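You operate a simulated robot arm through the tools that you are given. There is no shell and no other tool.

You run a simulated robot arm. Do the job below in one go: nothing can be reset, and whatever is moved stays where it is left.

Task
Wipe and wax the test plate, stand the tray's large sensor on it.
Fine: blue block to wipe, yellow block with wax from the tin; both go back. Set down upright: blue block, yellow block, large sensor. A coat counts when it lies all over at full strength: go over it till it gets no stronger. What is to be rubbed or washed off counts as gone when no trace of it is left.

The check looks at the end state, three seconds after you hand in, the way a careful person would. Anything else that was tipped, shoved, dropped, spilled or broken makes it a failure.

Robot
A 7-joint arm with a two-finger parallel gripper, fixed in place. Base frame: the origin is on the floor under the middle of its stand, x ahead of it, y to its left, z up; the work surface is at about z = 730. Lengths are in mm, angles in degrees, forces in N, time in s.
It reaches about 964 mm from its shoulder. Its first joint turns from -166.0 to 166.0 degrees. Payload 1.57 kg.
Tool frame: the origin (TCP) lies between the finger pads and is the grasp point; the fingertips stand 30 mm ahead of it; z points along the fingers, y is the line along which they close. The gripper opens to 110 mm. The fingers are 24 mm wide and 12 mm thick; the gripper's body (48 by 112 mm) begins 78 mm behind the TCP.
Orientation is that of the tool frame in the base frame, as [roll, pitch, yaw] about the fixed x, y, z axes, in that order (R = Rz(yaw) Ry(pitch) Rx(roll)). With the fingers straight down and closing along the base's y, the tool's x points along the base's -x, its y along +y and its z along -z.

Tools
- The arm moves only by the tool play_rows. Its argument "deltas" is a list of rows, each a list of 7 numbers: the turn, a rotation vector about the tool's x, y, z in rad, then the shift along the tool's x, y, z in mm, then the closure in counts, from 0 (fully open) to 255 (shut). In form: [[ax, ay, az, tx, ty, tz, jaw], ...]. A call has 1 to 20 rows; each row is the pose to reach, as a shift and turn from the pose commanded when the call began, along the tool's axes at that moment. Each row takes 0.2 s and may step no farther than 50 mm and 8.6 degrees from the row before; otherwise, or with a gripper value out of range, the whole call is refused. Where a pose cannot be reached the arm comes as near as it can. A force on the tool above 40 N (or 10 N above the force at the start of the call, whichever is more), or a blocked arm, ends the call early, and 0.2 s more pass. Each finger travels about 108 mm/s and halts on what it meets, pressing with about 24 N; the grip force reading is that of the motor and also rises with nothing between the fingers. The clock runs only during rows and for 0.2 s after the last one: add rows that repeat a pose to give the fingers time. The reply holds the time, the measured pose of the TCP, the force on the tool along the base axes, the opening and the grip force, in the units named above and with some noise, with the torque about the TCP (base axes, N m) and any sound that the robot's microphone picked up, and new pictures: "views" is both (left out), scene, wrist or none.
- Cameras (640 x 400 px; columns grow to the right, rows downward): "scene" is fixed at [36.3, -491.6, 1325.4]; the picture's right is [-0.32, -0.95, 0.00], its down [-0.67, 0.23, -0.70] and it looks along [0.67, -0.22, -0.71] (base axes); focal length 316 px, centre (320, 200). "wrist" rides on the gripper at [70, 16, -141] in the tool frame; the picture's right is [-0.23, 0.97, 0.00], its down [-0.86, -0.20, -0.48] and it looks along [-0.47, -0.11, 0.88] (tool axes); focal length 222 px, centre (320, 200). There is no depth. A picture from a camera that has moved, and an enlarged one, comes with that camera's place and axes in the base frame and with its lens. The place of the scene camera against the robot may be out by one fixed shift of up to 25 mm in any direction.
- lift_body(by): slides the trunk up (or, below 0, down) by that many mm; the arm rides with it, the base frame stays. It gives what a move gives, with no picture.
- close_up(camera, box): a new picture of the part [left, top, right, bottom] of that camera's present view, enlarged. The clock stands still meanwhile.
- job_done(): hands the job in; it is judged then, once.

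Places have to be worked out from the pictures, the camera data and where the tool is seen. Open the gripper and draw the arm clear of the work before you hand the job in, unless the task says otherwise.

The tools are called after "Emit:" as a command line: name --pt "numbers of a row" for each row, then --argument value for the rest, lists and objects as JSON in quotes. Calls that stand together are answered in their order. play_rows: Moves the arm, as the interface text tells. Its arguments: {"type":"object","properties":{"deltas":{"type":"array"},"views":{"type":"string","enum":["both","scene","wrist","none"]}},"required":["deltas"]} The other tools are called the same way: lift_body (by) moves the trunk up or down; close_up (camera, box) takes an enlarged picture of a part of a camera's view; job_done () hands the job in.

At the start:

```text
time: 0.0
tcp_pos: [327.2, -611.9, 1080.3]
tool_rot: [-180.0, 0.0, 179.9]
ft_force: [0.4, 0.6, 0.1]
ft_torque: [-0.03, 0.0, 0.0]
width: 110.1
finger_force: 0.0
trunk travel left (down, up): [-325.0, 285.0]
```

scene: 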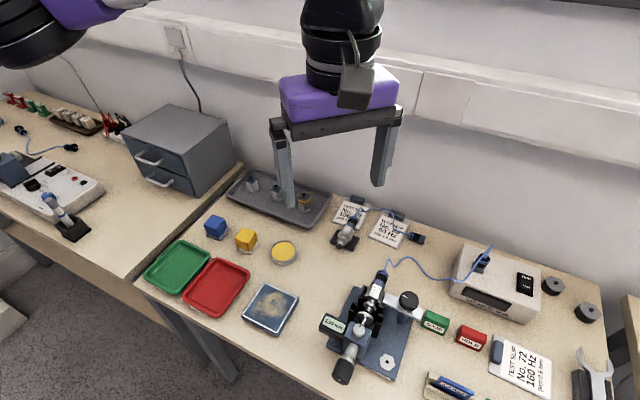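
wrist: 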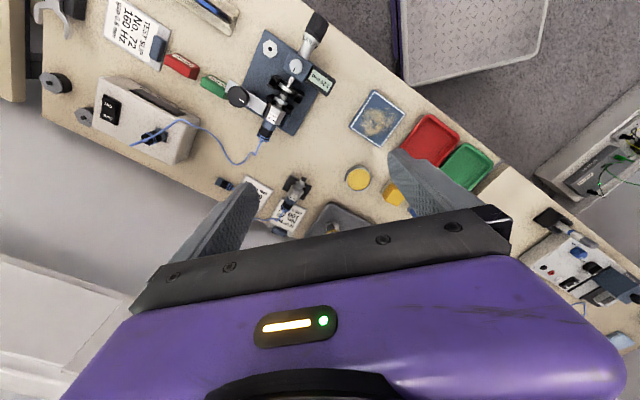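

The scene shows a bench with a blue block, a yellow block, a wax tin, a tray with sensors, and a dirty test plate. I'll take enlarged pictures to identify everything before moving.

Emit:
close_up --camera "scene" --box '[140, 160, 340, 285]'

Emit:
close_up --camera "scene" --box '[220, 270, 320, 340]'

Emit:
close_up --camera "scene" --box '[310, 180, 640, 400]'

Emit:
close_up --camera "wrist" --box '[240, 70, 500, 240]'

```text
3.20 times, centred on (240, 222) of scene
camera zoom: at [36.3, -491.6, 1325.4], right [-0.32, -0.95, 0.0], down [-0.67, 0.23, -0.7], along [0.67, -0.22, -0.71], focal length 1011 px, centre (576, 128)
```

zoom: 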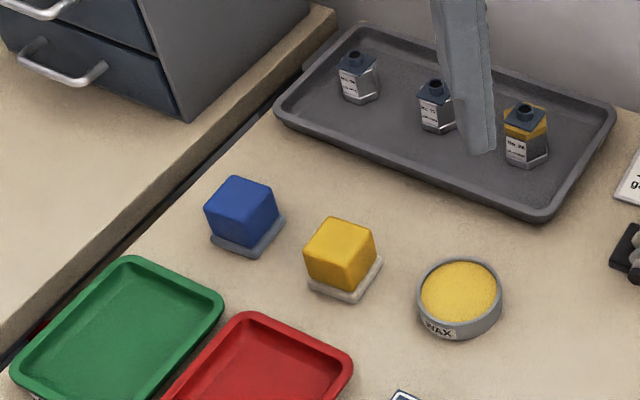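

```text
5.71 times, centred on (270, 305) of scene
camera zoom: at [36.3, -491.6, 1325.4], right [-0.32, -0.95, 0.0], down [-0.67, 0.23, -0.7], along [0.67, -0.22, -0.71], focal length 1805 px, centre (606, -400)
```

zoom: 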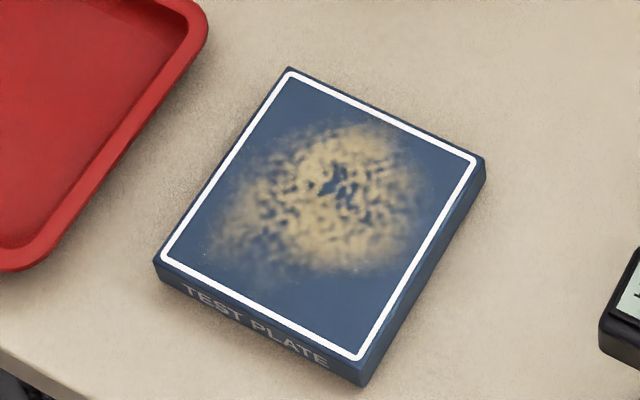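

```text
1.82 times, centred on (475, 290) of scene
camera zoom: at [36.3, -491.6, 1325.4], right [-0.32, -0.95, 0.0], down [-0.67, 0.23, -0.7], along [0.67, -0.22, -0.71], focal length 574 px, centre (38, 36)
```

zoom: 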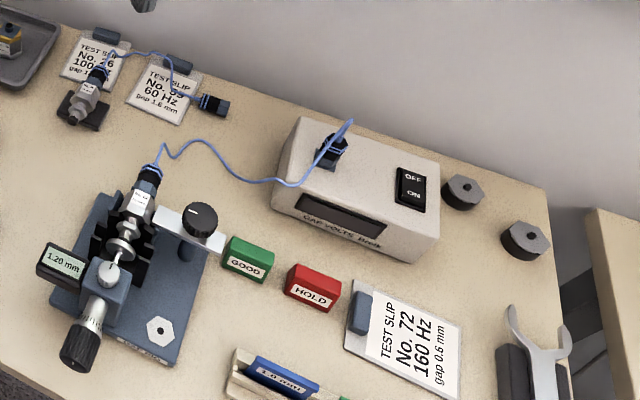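

```text
2.35 times, centred on (370, 155) of wrist
camera zoom: at [255.9, -596.3, 1221.8], right [0.23, 0.97, 0.0], down [0.85, -0.2, 0.48], along [0.47, -0.11, -0.88], focal length 523 px, centre (202, 306)
```

zoom: 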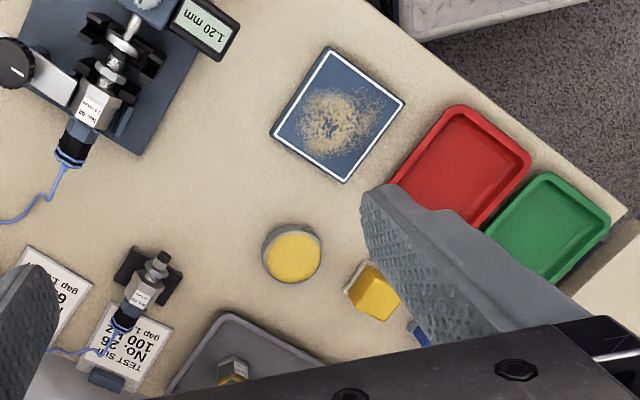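

The plate is near (354,-499), the tin near (472,-556), the blocks near (530,-482) and (588,-419), and the tray near (655,-580). I'll move the arm high above the bench, at constant height, to see the tray and blocks better with the wrist camera.

Emit:
play_rows --pt "0 0 0 -30 25 0 0" --pt "0 0 0 -60 50 0 0" --pt "0 0 0 -90 75 0 0" --pt "0 0 0 -110 92 0 0" --pt "0 0 0 -110 92 0 0" --views "both"

```text
time: 1.2
tcp_pos: [435.3, -518.1, 1081.1]
tool_rot: [-179.9, 0.0, 180.0]
ft_force: [-0.7, 0.0, -0.3]
ft_torque: [0.01, -0.03, -0.02]
width: 109.9
finger_force: 0.1
trunk travel left (down, up): [-325.0, 285.0]
camera wrist: at [366.0, -503.5, 1221.6], right [0.23, 0.97, 0.0], down [0.86, -0.2, 0.48], along [0.47, -0.11, -0.88], focal length 222 px, centre (320, 200)
```

scene: 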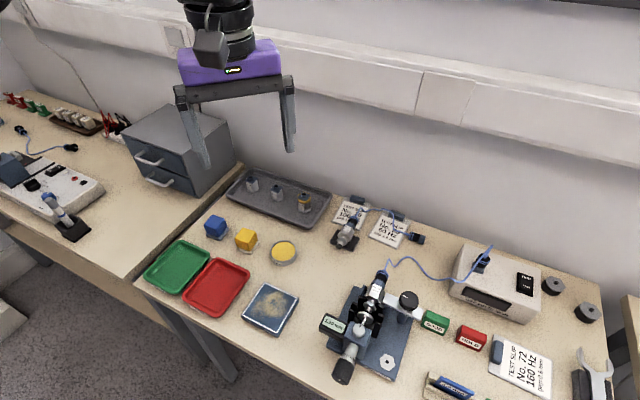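
wrist: 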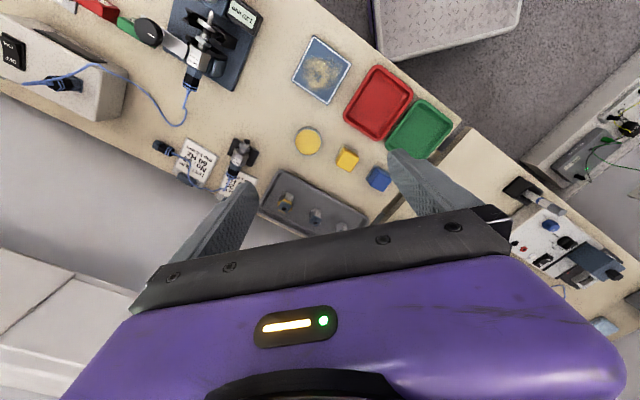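

Now tray, blocks, tin and plate are all in the wrist view. I'll zoom in on each for sizes and orientation.

Emit:
close_up --camera "wrist" --box '[250, 160, 380, 241]'

Emit:
close_up --camera "wrist" --box '[280, 110, 408, 190]'

Emit:
close_up --camera "wrist" --box '[280, 25, 376, 85]'

Emit:
close_up --camera "scene" --box '[220, 160, 340, 235]'

```text
4.92 times, centred on (315, 200) of wrist
camera zoom: at [366.0, -503.5, 1221.6], right [0.23, 0.97, 0.0], down [0.86, -0.2, 0.48], along [0.47, -0.11, -0.88], focal length 1094 px, centre (345, 198)
```

zoom: 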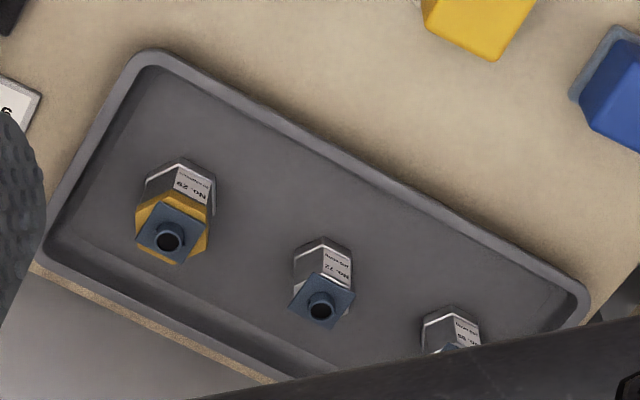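

```text
5.00 times, centred on (344, 150) of wrist
camera zoom: at [366.0, -503.5, 1221.6], right [0.23, 0.97, 0.0], down [0.86, -0.2, 0.48], along [0.47, -0.11, -0.88], focal length 1111 px, centre (200, 450)
```

zoom: 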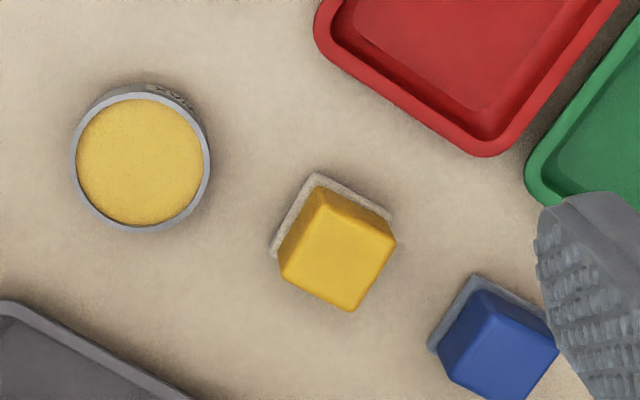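

```text
6.67 times, centred on (328, 55) of wrist
camera zoom: at [366.0, -503.5, 1221.6], right [0.23, 0.97, 0.0], down [0.86, -0.2, 0.48], along [0.47, -0.11, -0.88], focal length 1481 px, centre (267, 1167)
```

zoom: 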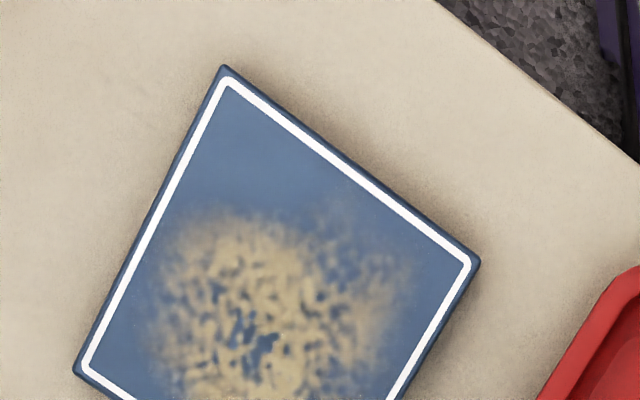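

```text
5.33 times, centred on (280, 198) of scene
camera zoom: at [36.3, -491.6, 1325.4], right [-0.32, -0.95, 0.0], down [-0.67, 0.23, -0.7], along [0.67, -0.22, -0.71], focal length 1685 px, centre (533, 213)
```

zoom: 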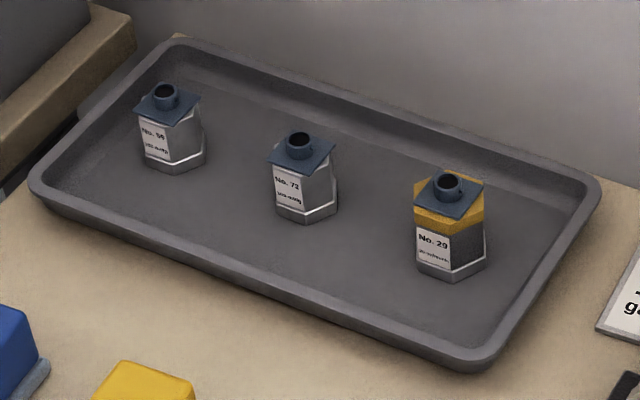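

No. 29 (yellow band) is clearly the wide one of the three sensors; the plate is about 82 mm square, centred near (356,-499) and turned 45°. I'll turn the gripper to yaw 135 and hover over the yellow block to measure the blocks' sizes and headings closer up.

Emit:
play_rows --pt "0 0 0.131 -15 6 22 0" --pt "0 0 0.262 -30 12 44 0" --pt "0 0 0.393 -45 19 66 0" --pt "0 0 0.524 -61 25 88 0" --pt "0 0 0.654 -76 31 110 0" --pt "0 0 0.785 -91 37 131 0" --pt "0 0 0.785 -91 37 131 0" --pt "0 0 0.785 -91 37 131 0" --views "both"

```text
time: 3.0
tcp_pos: [528.0, -482.5, 949.2]
tool_rot: [-180.0, 0.0, 135.0]
ft_force: [0.7, -0.2, 0.2]
ft_torque: [-0.03, 0.02, -0.01]
width: 110.0
finger_force: 0.1
trunk travel left (down, up): [-325.0, 285.0]
camera wrist: at [488.7, -423.1, 1090.0], right [0.85, 0.53, 0.0], down [0.46, -0.75, 0.48], along [0.25, -0.41, -0.88], focal length 222 px, centre (320, 200)
```

scene: 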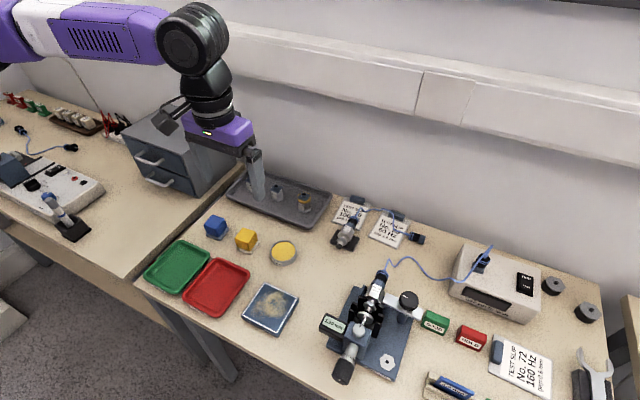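
wrist: 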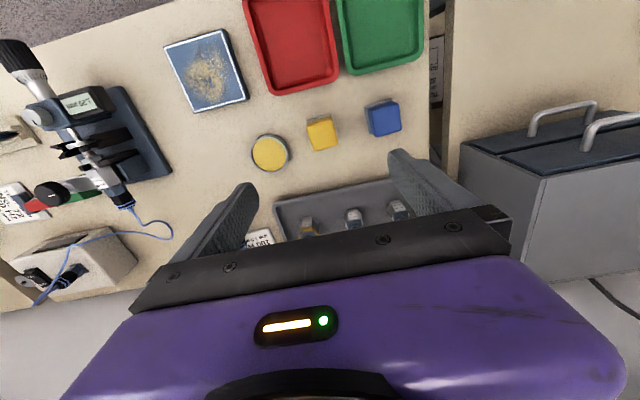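

The view is now aligned with the bench. I'll enlarge the two blocks, tin, and the sensors from this pose.

Emit:
close_up --camera "wrist" --box '[296, 90, 416, 165]'

Emit:
close_up --camera "wrist" --box '[236, 110, 348, 180]'

Emit:
close_up --camera "wrist" --box '[264, 170, 424, 270]'

Emit:
close_up --camera "wrist" --box '[150, 20, 262, 120]'

```text
5.33 times, centred on (356, 128) of wrist
camera zoom: at [488.7, -423.1, 1090.0], right [0.85, 0.53, 0.0], down [0.46, -0.75, 0.48], along [0.25, -0.41, -0.88], focal length 1185 px, centre (128, 587)
```

zoom: 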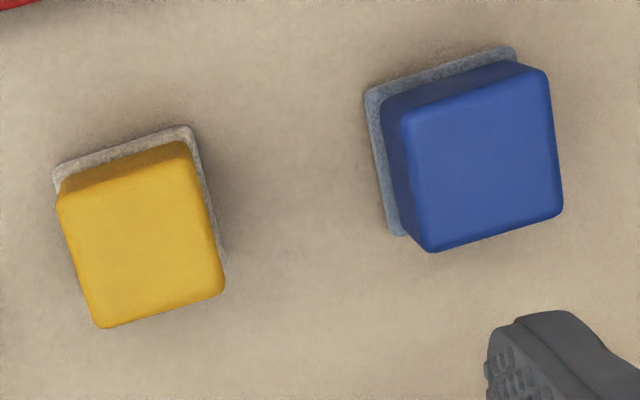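

```text
5.71 times, centred on (292, 145) of wrist
camera zoom: at [488.7, -423.1, 1090.0], right [0.85, 0.53, 0.0], down [0.46, -0.75, 0.48], along [0.25, -0.41, -0.88], focal length 1269 px, centre (480, 514)
```

zoom: 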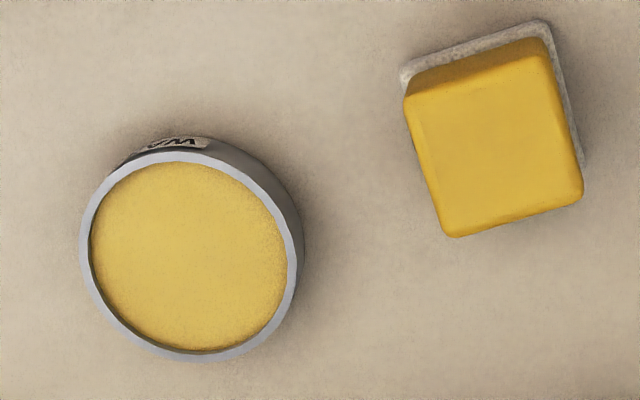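

```text
4.00 times, centred on (344, 220) of wrist
camera zoom: at [488.7, -423.1, 1090.0], right [0.85, 0.53, 0.0], down [0.46, -0.75, 0.48], along [0.25, -0.41, -0.88], focal length 888 px, centre (224, 120)
```

zoom: 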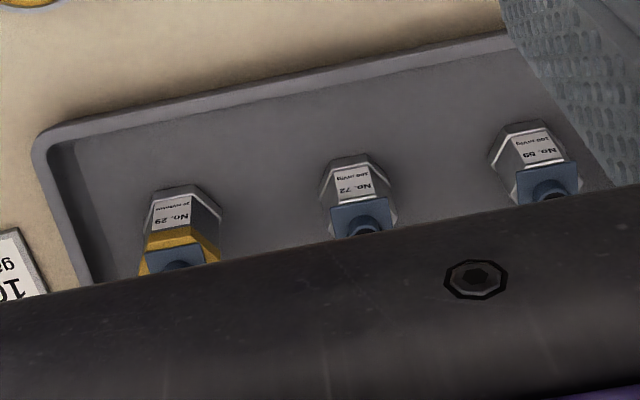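

```text
4.00 times, centred on (206, 70) of wrist
camera zoom: at [488.7, -423.1, 1090.0], right [0.85, 0.53, 0.0], down [0.46, -0.75, 0.48], along [0.25, -0.41, -0.88], focal length 888 px, centre (776, 720)
```

zoom: 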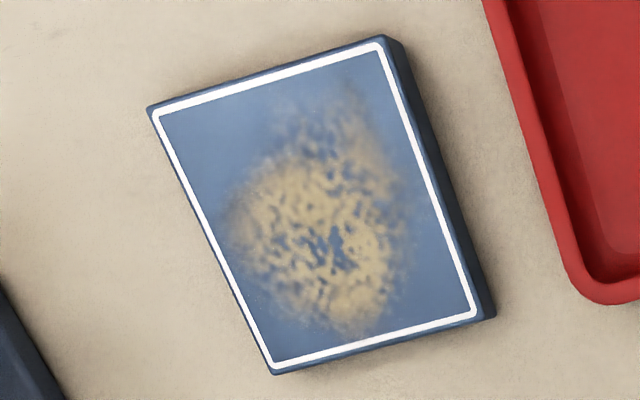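

Both blocks are about 36 mm bodies on 41 mm pads, 41 mm tall, turned ≈47.7°; blue is near (593,-418), yellow near (529,-481). I'll move over the blue block at yaw 137.7 with the jaws narrowed to about 66 mm, and stop at z≈870 to check.

Emit:
play_rows --pt "0 0 -0.016 0 31 0 102" --pt "0 0 -0.032 0 62 0 102" --pt "0 0 -0.047 0 92 0 102" --pt "0 0 -0.047 0 92 40 102" --pt "0 0 -0.047 0 92 79 102" --pt "0 0 -0.047 0 92 79 102" --views "both"

```text
time: 4.4
tcp_pos: [592.5, -420.1, 871.0]
tool_rot: [180.0, 0.0, 137.8]
ft_force: [0.4, 0.0, 0.8]
ft_torque: [0.0, -0.01, 0.01]
width: 66.2
finger_force: 0.0
trunk travel left (down, up): [-325.0, 285.0]
camera wrist: at [551.3, -360.6, 1011.4], right [0.82, 0.57, 0.0], down [0.5, -0.72, 0.48], along [0.27, -0.39, -0.88], focal length 222 px, centre (320, 200)
```

scene: 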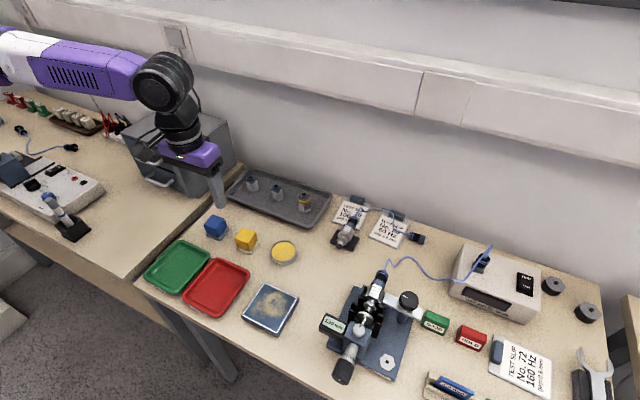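
wrist: 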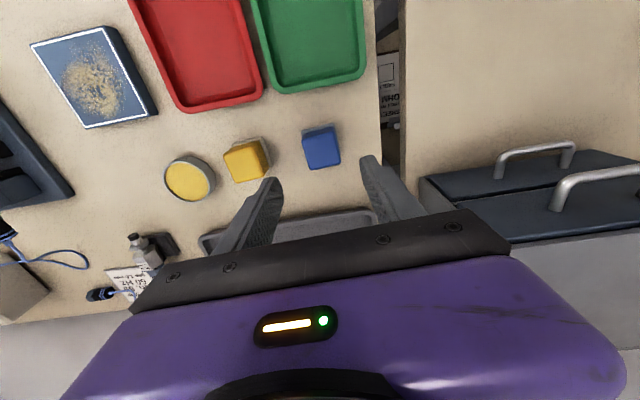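

The gripper is over the blue block; I'll enlarge to check the block's position relative to the jaws before descending.

Emit:
close_up --camera "wrist" --box '[216, 100, 376, 200]'

Emit:
play_rows --pt "0 0 0 0 0 0 102" --views "none"

```text
4.00 times, centred on (296, 150) of wrist
camera zoom: at [551.3, -360.6, 1011.4], right [0.82, 0.57, 0.0], down [0.5, -0.72, 0.48], along [0.27, -0.39, -0.88], focal length 888 px, centre (416, 400)
```

zoom: 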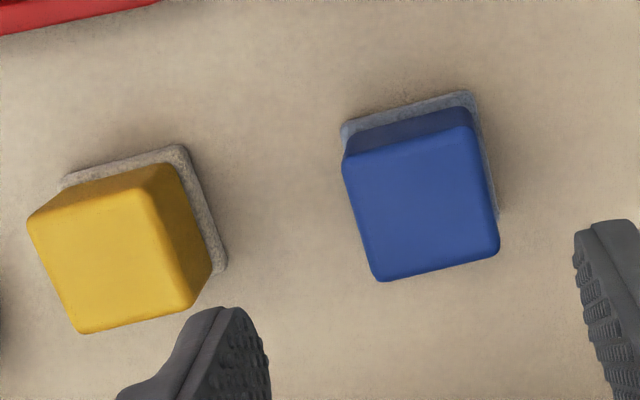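

```text
time: 4.8
tcp_pos: [592.4, -419.5, 870.3]
tool_rot: [180.0, 0.0, 137.7]
ft_force: [0.3, 0.5, 0.4]
ft_torque: [0.01, -0.02, 0.0]
width: 66.0
finger_force: 0.0
trunk travel left (down, up): [-325.0, 285.0]
```

Blue's centre comes out at (592.9,-417.8), about 1.5 mm off the present TCP along the closing line. I'll correct this and descend to z≈771 with the fingers still open, then look.

Emit:
play_rows --pt "0 0 -0.008 0.8 1.6 0 102" --pt "0 0 -0.008 0.8 1.6 35 102" --pt "0 0 -0.008 0.8 1.6 70 102" --pt "0 0 -0.008 0.8 1.6 90 102" --pt "0 0 -0.008 0.8 1.6 99 102" --pt "0 0 -0.008 0.8 1.6 99 102" --views "both"

Emit:
close_up --camera "wrist" --box '[200, 110, 440, 260]'

Emit:
close_up --camera "scene" --box '[180, 195, 276, 255]'

```text
time: 6.2
tcp_pos: [593.6, -415.1, 772.3]
tool_rot: [-179.9, 0.0, 138.2]
ft_force: [-0.5, -0.7, 0.7]
ft_torque: [0.03, 0.0, -0.01]
width: 66.3
finger_force: 0.0
trunk travel left (down, up): [-325.0, 285.0]
camera wrist: at [551.1, -357.6, 912.5], right [0.82, 0.57, 0.0], down [0.5, -0.72, 0.48], along [0.27, -0.39, -0.88], focal length 222 px, centre (320, 200)
```

scene: 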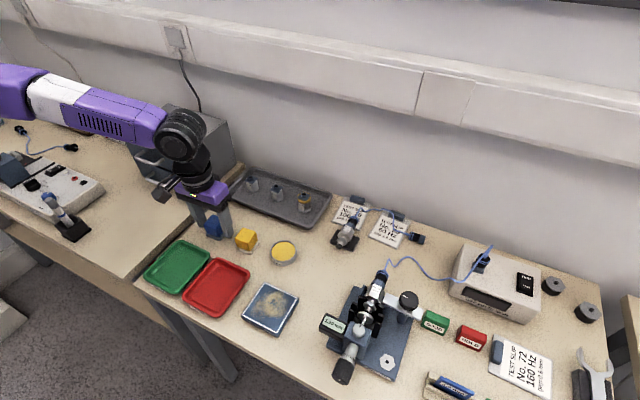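
wrist: 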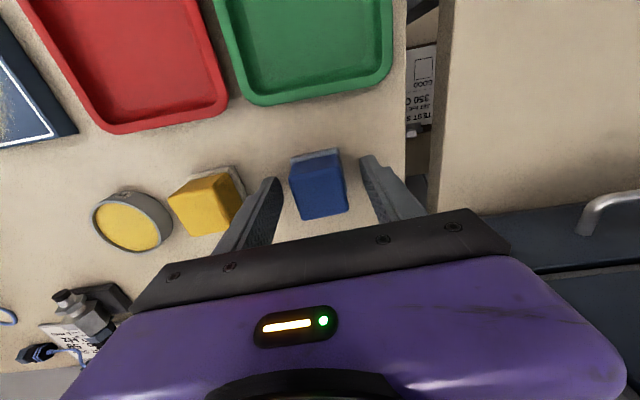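

```text
2.67 times, centred on (320, 185) of wrist
camera zoom: at [551.1, -357.6, 912.5], right [0.82, 0.57, 0.0], down [0.5, -0.72, 0.48], along [0.27, -0.39, -0.88], focal length 592 px, centre (320, 240)
```

zoom: 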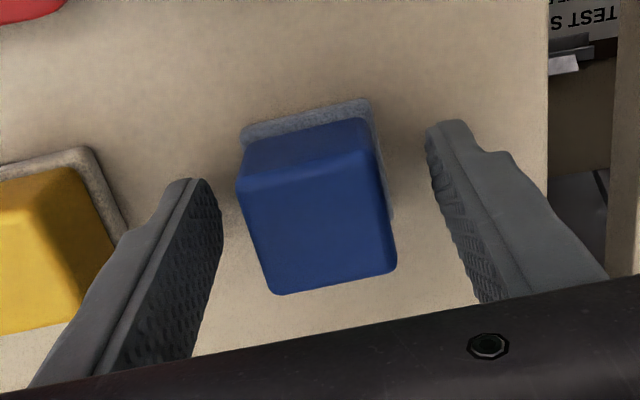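

```text
6.67 times, centred on (228, 225) of scene
camera zoom: at [36.3, -491.6, 1325.4], right [-0.32, -0.95, 0.0], down [-0.67, 0.23, -0.7], along [0.67, -0.22, -0.71], focal length 2106 px, centre (933, 33)
```

zoom: 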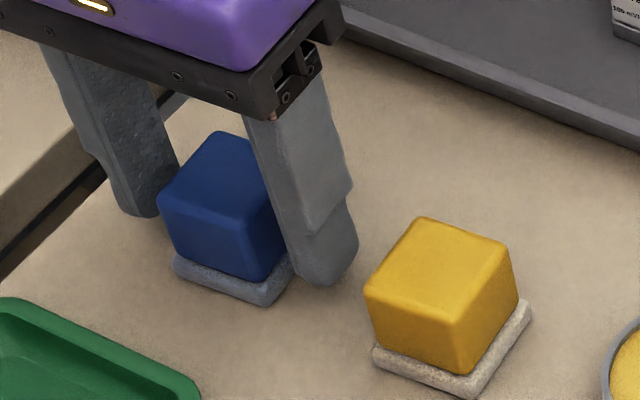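

The fingers straddle the blue block with clearance on both sides and the tips stay above the pad. I'll close on it now.

Emit:
play_rows --pt "0 0 0 0 0 0 180" --pt "0 0 0 0 0 0 255" --pt "0 0 0 0 0 0 255" --pt "0 0 0 0 0 0 255" --views "both"

Emit:
close_up --camera "scene" --box '[180, 195, 276, 255]'

Emit:
close_up --camera "wrist" --box '[200, 110, 440, 260]'

```text
time: 7.2
tcp_pos: [592.6, -416.4, 771.4]
tool_rot: [180.0, 0.0, 138.1]
ft_force: [-0.6, -0.6, 0.5]
ft_torque: [0.03, 0.0, 0.0]
width: 37.1
finger_force: 23.7
trunk travel left (down, up): [-325.0, 285.0]
camera wrist: at [551.2, -357.6, 912.7], right [0.82, 0.57, 0.0], down [0.5, -0.72, 0.48], along [0.27, -0.39, -0.88], focal length 222 px, centre (320, 200)
```

scene: 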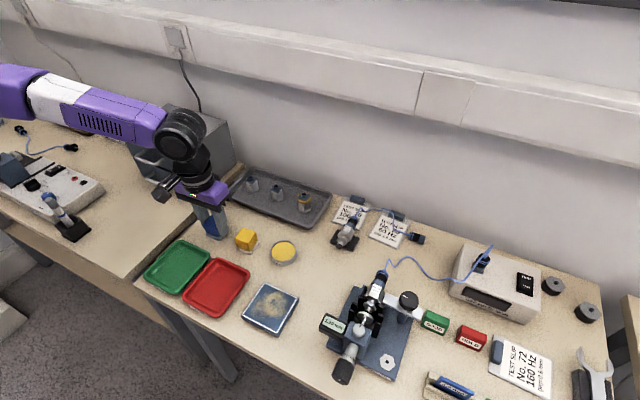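
wrist: 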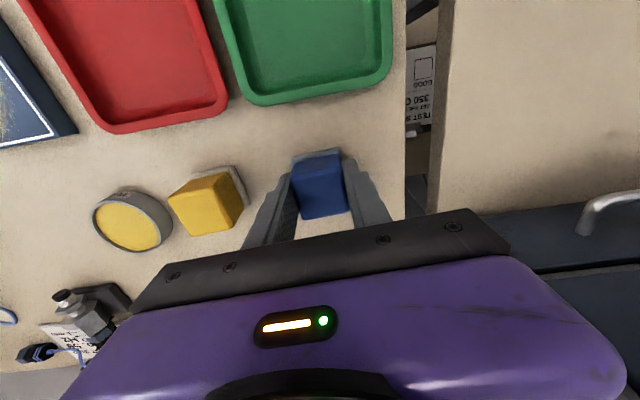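

```text
6.67 times, centred on (228, 225) of scene
camera zoom: at [36.3, -491.6, 1325.4], right [-0.32, -0.95, 0.0], down [-0.67, 0.23, -0.7], along [0.67, -0.22, -0.71], focal length 2106 px, centre (933, 33)
```

zoom: 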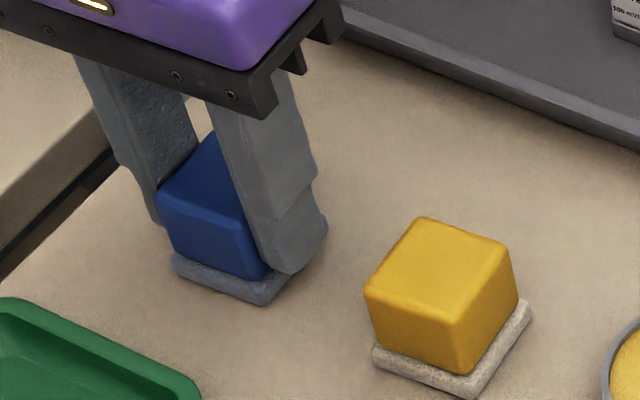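

```text
2.67 times, centred on (320, 185) of wrist
camera zoom: at [551.2, -357.6, 912.7], right [0.82, 0.57, 0.0], down [0.5, -0.72, 0.48], along [0.27, -0.39, -0.88], focal length 592 px, centre (320, 240)
```

zoom: 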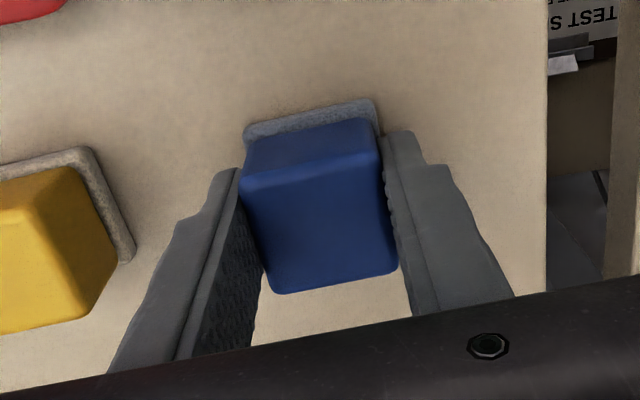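

Blue block is held (width 37.1, 24 N). I'll lift it 100 mm, carry it over to the plate centre (356,-499), turning to yaw 135, and stop at z≈830 to look.

Emit:
play_rows --pt "0 0 0 0 0 -15 255" --pt "0 0 0 0 0 -45 255" --pt "0 0 0 0 0 -80 255" --pt "0 0 0.008 10 -18 -100 255" --pt "0 0 0.016 30 -54 -100 255" --pt "0 0 0.024 52 -94 -100 255" --pt "0 0 0.032 74 -134 -100 255" --pt "0 0 0.04 96 -174 -100 255" --pt "0 0 0.048 112 -203 -100 255" --pt "0 0 0.056 121.7 -220.4 -90 255" --pt "0 0 0.056 121.7 -220.4 -59 255" --pt "0 0 0.056 121.7 -220.4 -59 255" --views "both"

Emit:
close_up --camera "wrist" --box '[200, 80, 440, 230]'

Emit:
close_up --camera "scene" --box '[190, 220, 350, 340]'

```text
time: 9.8
tcp_pos: [354.1, -499.0, 831.3]
tool_rot: [-179.9, 0.0, 134.9]
ft_force: [0.5, -0.4, -0.6]
ft_torque: [0.01, -0.02, 0.02]
width: 36.8
finger_force: 23.5
trunk travel left (down, up): [-325.0, 285.0]
camera wrist: at [316.8, -439.0, 971.0], right [0.85, 0.53, 0.0], down [0.46, -0.75, 0.48], along [0.25, -0.41, -0.88], focal length 222 px, centre (320, 200)
```

scene: 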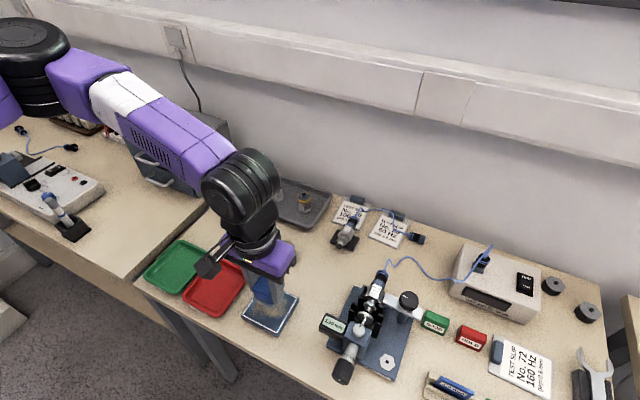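
wrist: 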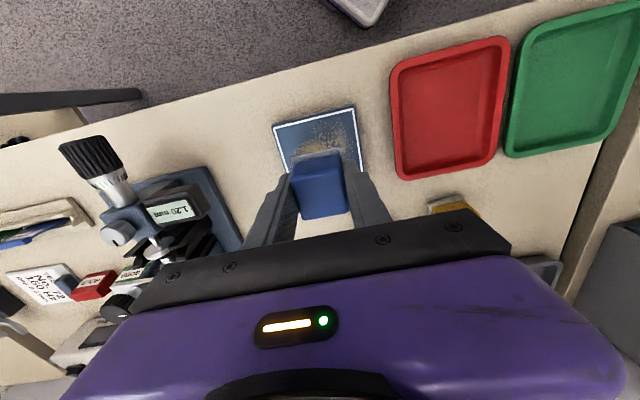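

```text
2.67 times, centred on (320, 155) of wrist
camera zoom: at [316.8, -439.0, 971.0], right [0.85, 0.53, 0.0], down [0.46, -0.75, 0.48], along [0.25, -0.41, -0.88], focal length 592 px, centre (320, 320)
```

zoom: 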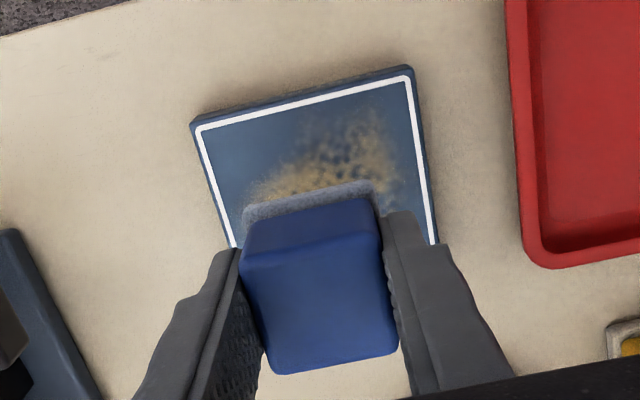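

```text
3.33 times, centred on (270, 280) of scene
camera zoom: at [36.3, -491.6, 1325.4], right [-0.32, -0.95, 0.0], down [-0.67, 0.23, -0.7], along [0.67, -0.22, -0.71], focal length 1053 px, centre (487, -67)
```

zoom: 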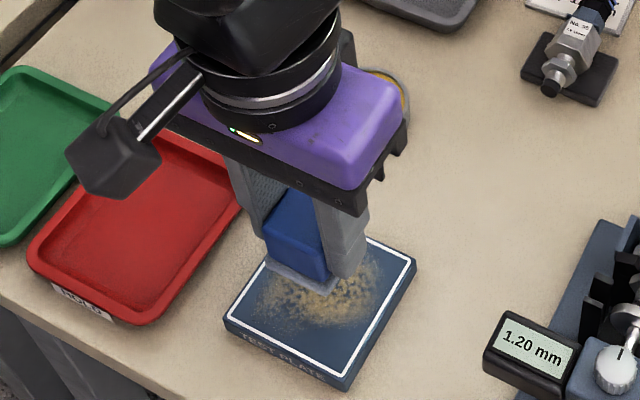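

The plate is where I judged it and the block hangs square above it. I'll descend in stages and find contact from the force reading.

Emit:
play_rows --pt "0 0 0 0 0 20 255" --pt "0 0 0 0 0 34 255" --pt "0 0 0 0 0 39 255" --pt "0 0 0 0 0 41 255" --pt "0 0 0 0 0 41 255" --views "wrist"

```text
time: 11.0
tcp_pos: [355.0, -499.8, 789.6]
tool_rot: [180.0, 0.0, 135.0]
ft_force: [-0.9, 0.1, -0.4]
ft_torque: [0.01, 0.03, 0.02]
width: 36.7
finger_force: 24.3
trunk travel left (down, up): [-325.0, 285.0]
camera wrist: at [316.9, -439.3, 930.3], right [0.85, 0.53, 0.0], down [0.46, -0.75, 0.48], along [0.25, -0.41, -0.88], focal length 222 px, centre (320, 200)
```

wrist: 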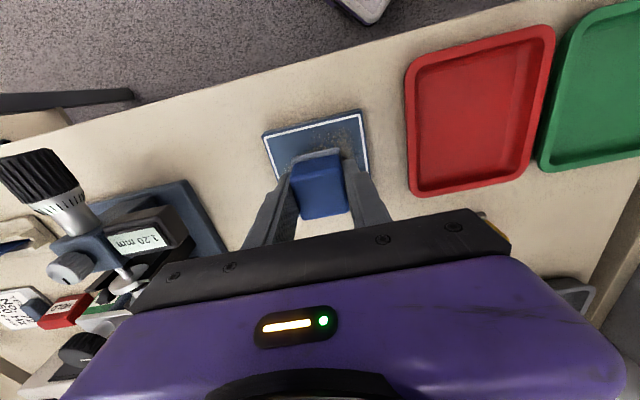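

No contact yet at z≈789.5 (forces near zero). I'll go down 1 mm at a time.

Emit:
play_rows --pt "0 0 0 0 0 1 255" --pt "0 0 0 0 0 2 255" --pt "0 0 0 0 0 2 255" --views "none"

Emit:
play_rows --pt "0 0 0 0 0 1 255" --pt "0 0 0 0 0 1 255" --views "none"

Emit:
play_rows --pt "0 0 0 0 0 1 255" --pt "0 0 0 0 0 1 255" --views "none"

```text
time: 11.8
tcp_pos: [354.4, -498.7, 788.4]
tool_rot: [180.0, 0.1, 134.9]
ft_force: [0.3, 1.9, 7.7]
ft_torque: [0.08, -0.05, 0.01]
width: 36.8
finger_force: 23.6
trunk travel left (down, up): [-325.0, 285.0]
```

```text
time: 12.4
tcp_pos: [356.2, -499.3, 788.8]
tool_rot: [-179.9, 0.2, 134.9]
ft_force: [1.2, 2.0, 19.3]
ft_torque: [0.13, -0.03, 0.01]
width: 36.8
finger_force: 24.4
trunk travel left (down, up): [-325.0, 285.0]
```

```text
time: 13.0
tcp_pos: [354.5, -499.9, 787.9]
tool_rot: [-180.0, 0.0, 134.8]
ft_force: [1.3, 2.5, 32.8]
ft_torque: [0.11, -0.09, 0.01]
width: 36.8
finger_force: 23.7
trunk travel left (down, up): [-325.0, 285.0]
```

Contact is at about z≈788 and stiffness about 12 N/mm; plate top ≈746.7. I'll ease off to about 8 N and make one raster pass over the whole plate, in strips.

Emit:
play_rows --pt "0 0 0 0 0 -2 255" --pt "0 0 0 -12 -12 -2 255" --pt "0 0 0 -23 -23 -2 255" --pt "0 0 0 -23 0 -2 255" --pt "0 0 0 -23 23 -2 255" --pt "0 0 0 -12 23 -2 255" --pt "0 0 0 -12 0 -2 255" --pt "0 0 0 -12 -23 -2 255" --pt "0 0 0 0 -23 -2 255" --pt "0 0 0 0 0 -2 255" --pt "0 0 0 0 23 -2 255" --pt "0 0 0 12 23 -2 255" --pt "0 0 0 12 0 -2 255" --pt "0 0 0 12 -23 -2 255" --pt "0 0 0 23 -23 -2 255" --pt "0 0 0 23 0 -2 255" --pt "0 0 0 23 23 -2 255" --pt "0 0 0 23 23 -2 255" --views "both"

Emit:
close_up --camera "wrist" --box '[200, 80, 440, 230]'

Emit:
close_up --camera "scene" --box '[210, 260, 330, 345]'

```text
time: 16.8
tcp_pos: [355.2, -466.1, 788.1]
tool_rot: [179.9, 0.1, 134.9]
ft_force: [-0.9, -0.4, 1.0]
ft_torque: [-0.04, -0.02, 0.0]
width: 37.0
finger_force: 23.7
trunk travel left (down, up): [-325.0, 285.0]
camera wrist: at [316.7, -406.3, 928.7], right [0.85, 0.53, 0.0], down [0.46, -0.75, 0.48], along [0.25, -0.41, -0.88], focal length 222 px, centre (320, 200)
```

scene: 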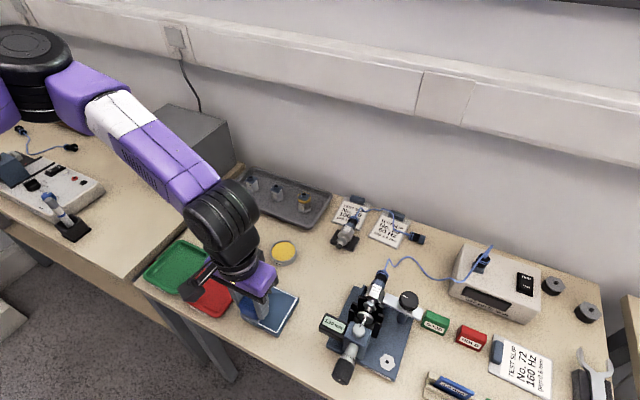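
wrist: 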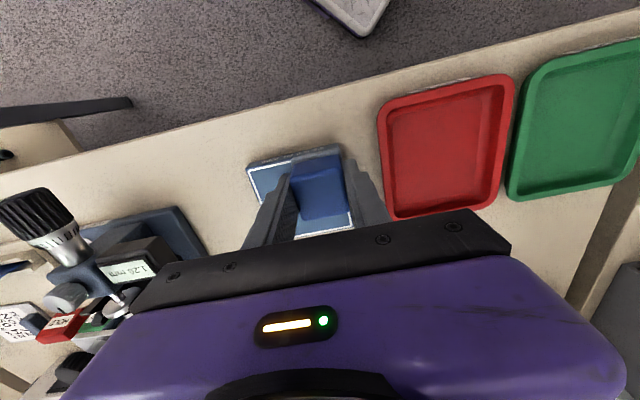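

```text
2.67 times, centred on (320, 155) of wrist
camera zoom: at [316.7, -406.3, 928.7], right [0.85, 0.53, 0.0], down [0.46, -0.75, 0.48], along [0.25, -0.41, -0.88], focal length 592 px, centre (320, 320)
```

zoom: 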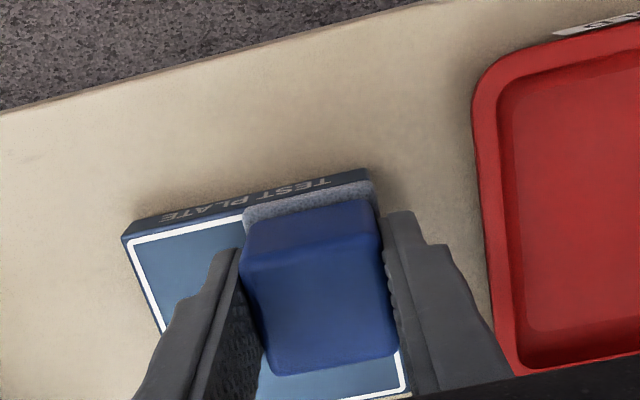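

```text
4.71 times, centred on (270, 302) of scene
camera zoom: at [36.3, -491.6, 1325.4], right [-0.32, -0.95, 0.0], down [-0.67, 0.23, -0.7], along [0.67, -0.22, -0.71], focal length 1487 px, centre (555, -282)
```

zoom: 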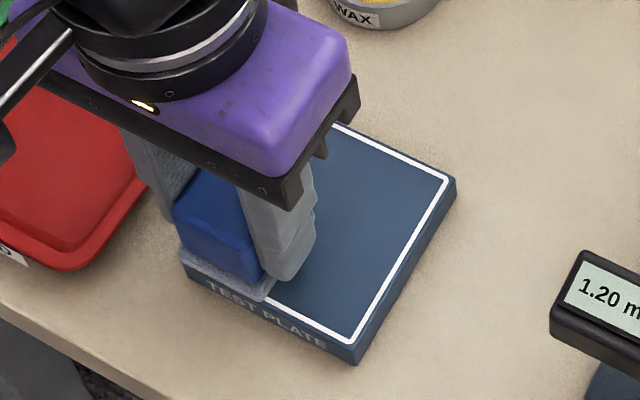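

The visible area looks clean and the plate hasn't moved. The force dropped to about 1 N at this corner, so I'll do a second pass crosswise, pressing 1 mm deeper, and then lift off to inspect.

Emit:
play_rows --pt "0 0 0 0 0 1 255" --pt "0 0 0 -23 0 1 255" --pt "0 0 0 -46 0 1 255" --pt "0 0 0 -46 -11 1 255" --pt "0 0 0 -23 -11 1 255" --pt "0 0 0 0 -11 1 255" --pt "0 0 0 0 -23 1 255" --pt "0 0 0 -23 -23 1 255" --pt "0 0 0 -46 -23 1 255" --pt "0 0 0 -46 -35 1 255" --pt "0 0 0 -23 -35 1 255" --pt "0 0 0 0 -35 1 255" --pt "0 0 0 0 -46 1 255" --pt "0 0 0 -23 -46 1 255" --pt "0 0 0 -46 -46 1 255" --pt "0 0 0 -46 -46 1 255" --views "none"

Emit:
play_rows --pt "0 0 0 0 0 -15 255" --pt "0 0 0 0 0 -40 255" --pt "0 0 0 -25 25 -83 255" --pt "0 0 0 -60 55 -83 255" --pt "0 0 0 -95 85 -83 255" --pt "0 0 0 -95 85 -83 255" --views "both"

Emit:
close_up --camera "scene" --box '[220, 270, 320, 340]'

```text
time: 20.2
tcp_pos: [354.2, -531.5, 788.4]
tool_rot: [-180.0, 0.0, 134.7]
ft_force: [-6.9, 5.7, 28.1]
ft_torque: [0.25, 0.19, 0.01]
width: 36.9
finger_force: 24.3
trunk travel left (down, up): [-325.0, 285.0]
```

```text
refused: row 3 steps farther than a row can; nothing moved
```

```text
5.71 times, centred on (270, 305) of scene
camera zoom: at [36.3, -491.6, 1325.4], right [-0.32, -0.95, 0.0], down [-0.67, 0.23, -0.7], along [0.67, -0.22, -0.71], focal length 1805 px, centre (606, -400)
```

zoom: 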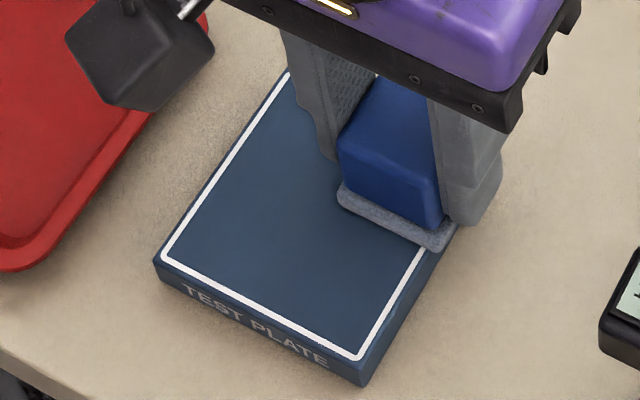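

The plate looks clean everywhere it's visible; at this far corner the force is higher (28 N), so contact height varies about 1 mm across. I'll lift off and move aside to inspect the whole plate.

Emit:
play_rows --pt "0 0 0 0 0 -15 255" --pt "0 0 0 0 0 -40 255" --pt "0 0 0 0 0 -83 255" --pt "0 0 0 -35 30 -83 255" --pt "0 0 0 -65 60 -83 255" --pt "0 0 0 -95 90 -83 255" --pt "0 0 0 -95 90 -83 255" --views "both"

Emit:
close_up --camera "scene" --box '[220, 270, 320, 340]'

Emit:
close_up --camera "wrist" --box '[150, 20, 310, 120]'

```text
time: 21.8
tcp_pos: [487.3, -534.8, 870.3]
tool_rot: [-180.0, -0.1, 134.9]
ft_force: [-0.2, 0.6, -0.2]
ft_torque: [-0.01, -0.01, -0.04]
width: 37.0
finger_force: 24.6
trunk travel left (down, up): [-325.0, 285.0]
camera wrist: at [448.0, -474.7, 1011.2], right [0.85, 0.53, 0.0], down [0.46, -0.75, 0.48], along [0.25, -0.41, -0.88], focal length 222 px, centre (320, 200)
```

scene: 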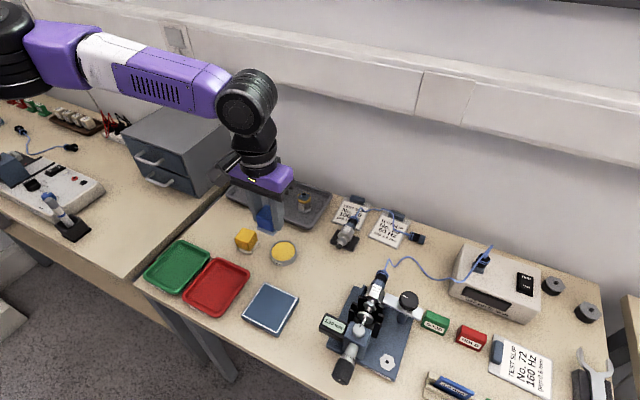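
wrist: 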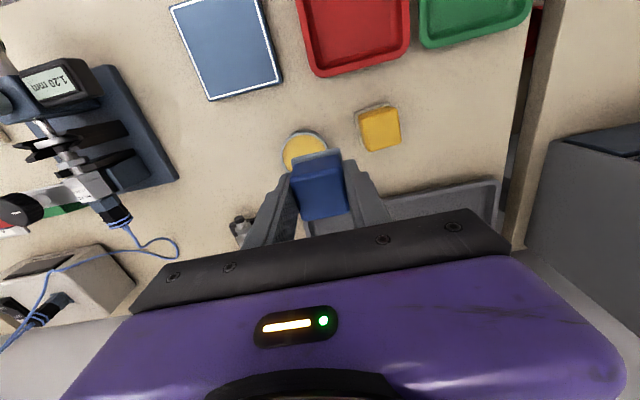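

```text
5.71 times, centred on (270, 305) of scene
camera zoom: at [36.3, -491.6, 1325.4], right [-0.32, -0.95, 0.0], down [-0.67, 0.23, -0.7], along [0.67, -0.22, -0.71], focal length 1805 px, centre (606, -400)
```

zoom: 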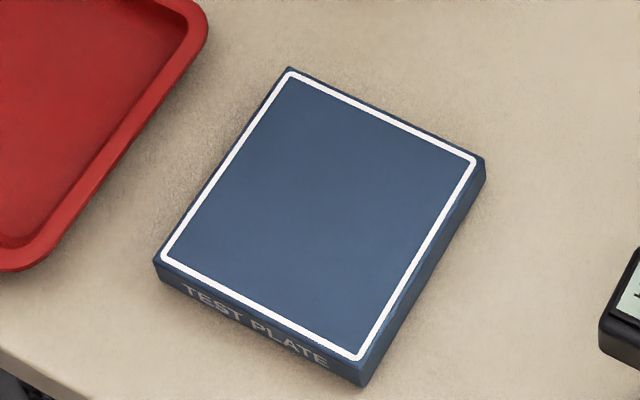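

```text
4.00 times, centred on (230, 70) of wrist
camera zoom: at [448.0, -474.7, 1011.2], right [0.85, 0.53, 0.0], down [0.46, -0.75, 0.48], along [0.25, -0.41, -0.88], focal length 888 px, centre (680, 720)
```

zoom: 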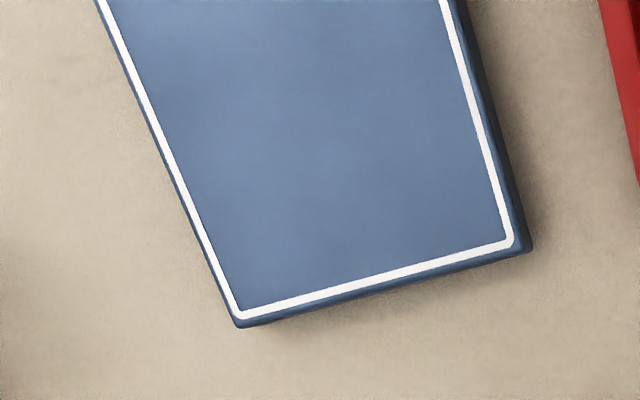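

The plate looks uniformly clean. I'll zoom in harder to make sure no faint trace is left before returning the blue block.

Emit:
close_up --camera "scene" --box '[245, 282, 297, 330]'

Emit:
close_up --camera "wrist" --box '[165, 0, 285, 75]'

Emit:
close_up --camera "wrist" --box '[180, 40, 276, 100]'

```text
8.33 times, centred on (271, 306) of scene
camera zoom: at [36.3, -491.6, 1325.4], right [-0.32, -0.95, 0.0], down [-0.67, 0.23, -0.7], along [0.67, -0.22, -0.71], focal length 2632 px, centre (728, -683)
```

zoom: 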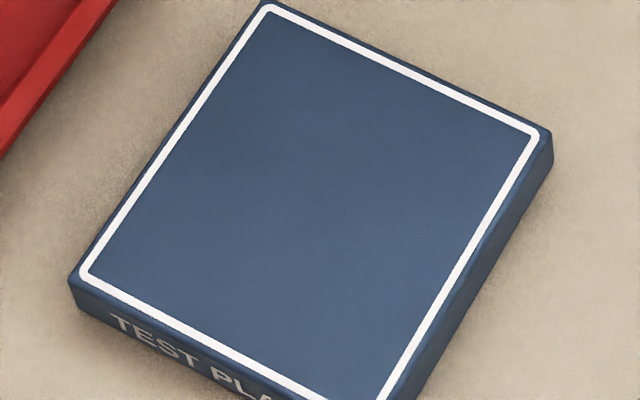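

```text
5.33 times, centred on (225, 38) of wrist
camera zoom: at [448.0, -474.7, 1011.2], right [0.85, 0.53, 0.0], down [0.46, -0.75, 0.48], along [0.25, -0.41, -0.88], focal length 1185 px, centre (827, 1067)
```

zoom: 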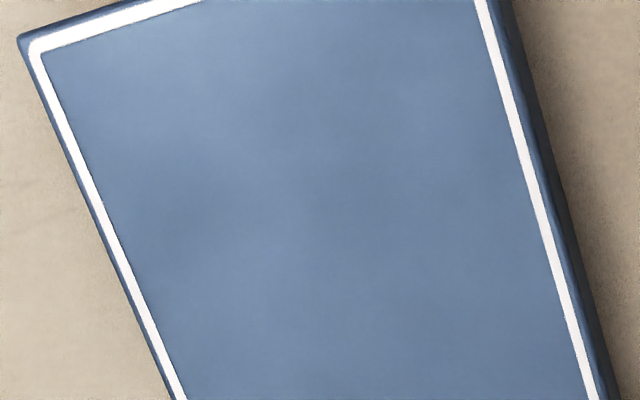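

```text
6.67 times, centred on (228, 70) of wrist
camera zoom: at [448.0, -474.7, 1011.2], right [0.85, 0.53, 0.0], down [0.46, -0.75, 0.48], along [0.25, -0.41, -0.88], focal length 1481 px, centre (933, 1067)
```

zoom: 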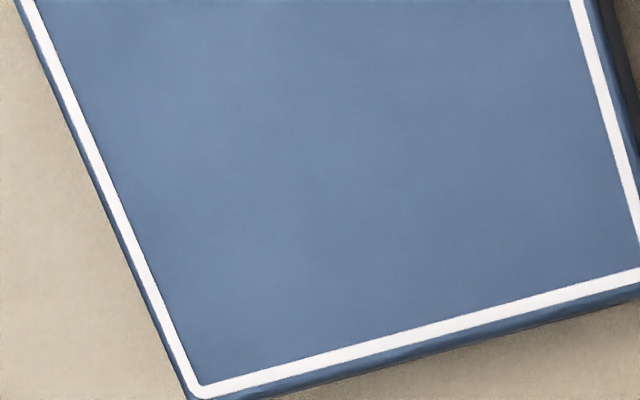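

It looks clean to the limit of what I can see. For safety I'll do one more even, light pass using the measured contact plane before putting the block away.

Emit:
play_rows --pt "0 0 0 35 -30 0 255" --pt "0 0 0 65 -60 0 255" --pt "0 0 0 95 -90 0 255" --pt "0 0 0 95 -90 40 255" --pt "0 0 0 95 -90 72 255" --pt "0 0 0 95 -90 81.5 255" --pt "0 0 0 95 -67 81.85 255" --pt "0 0 0 95 -44 82.15 255" --pt "0 0 0 110 -44 82.35 255" --pt "0 0 0 110 -67 82.05 255" --pt "0 0 0 110 -90 81.75 255" --pt "0 0 0 126 -90 81.95 255" --pt "0 0 0 126 -67 82.25 255" --pt "0 0 0 126 -44 82.55 255" --pt "0 0 0 141 -44 82.75 255" --pt "0 0 0 141 -67 82.45 255" --pt "0 0 0 141 -90 82.15 255" --pt "0 0 0 141 -90 82.15 255" --views "none"

```text
time: 25.6
tcp_pos: [322.5, -499.4, 787.1]
tool_rot: [-180.0, 0.0, 135.0]
ft_force: [0.8, 2.2, 5.3]
ft_torque: [0.02, -0.07, 0.0]
width: 36.9
finger_force: 24.1
trunk travel left (down, up): [-325.0, 285.0]
```

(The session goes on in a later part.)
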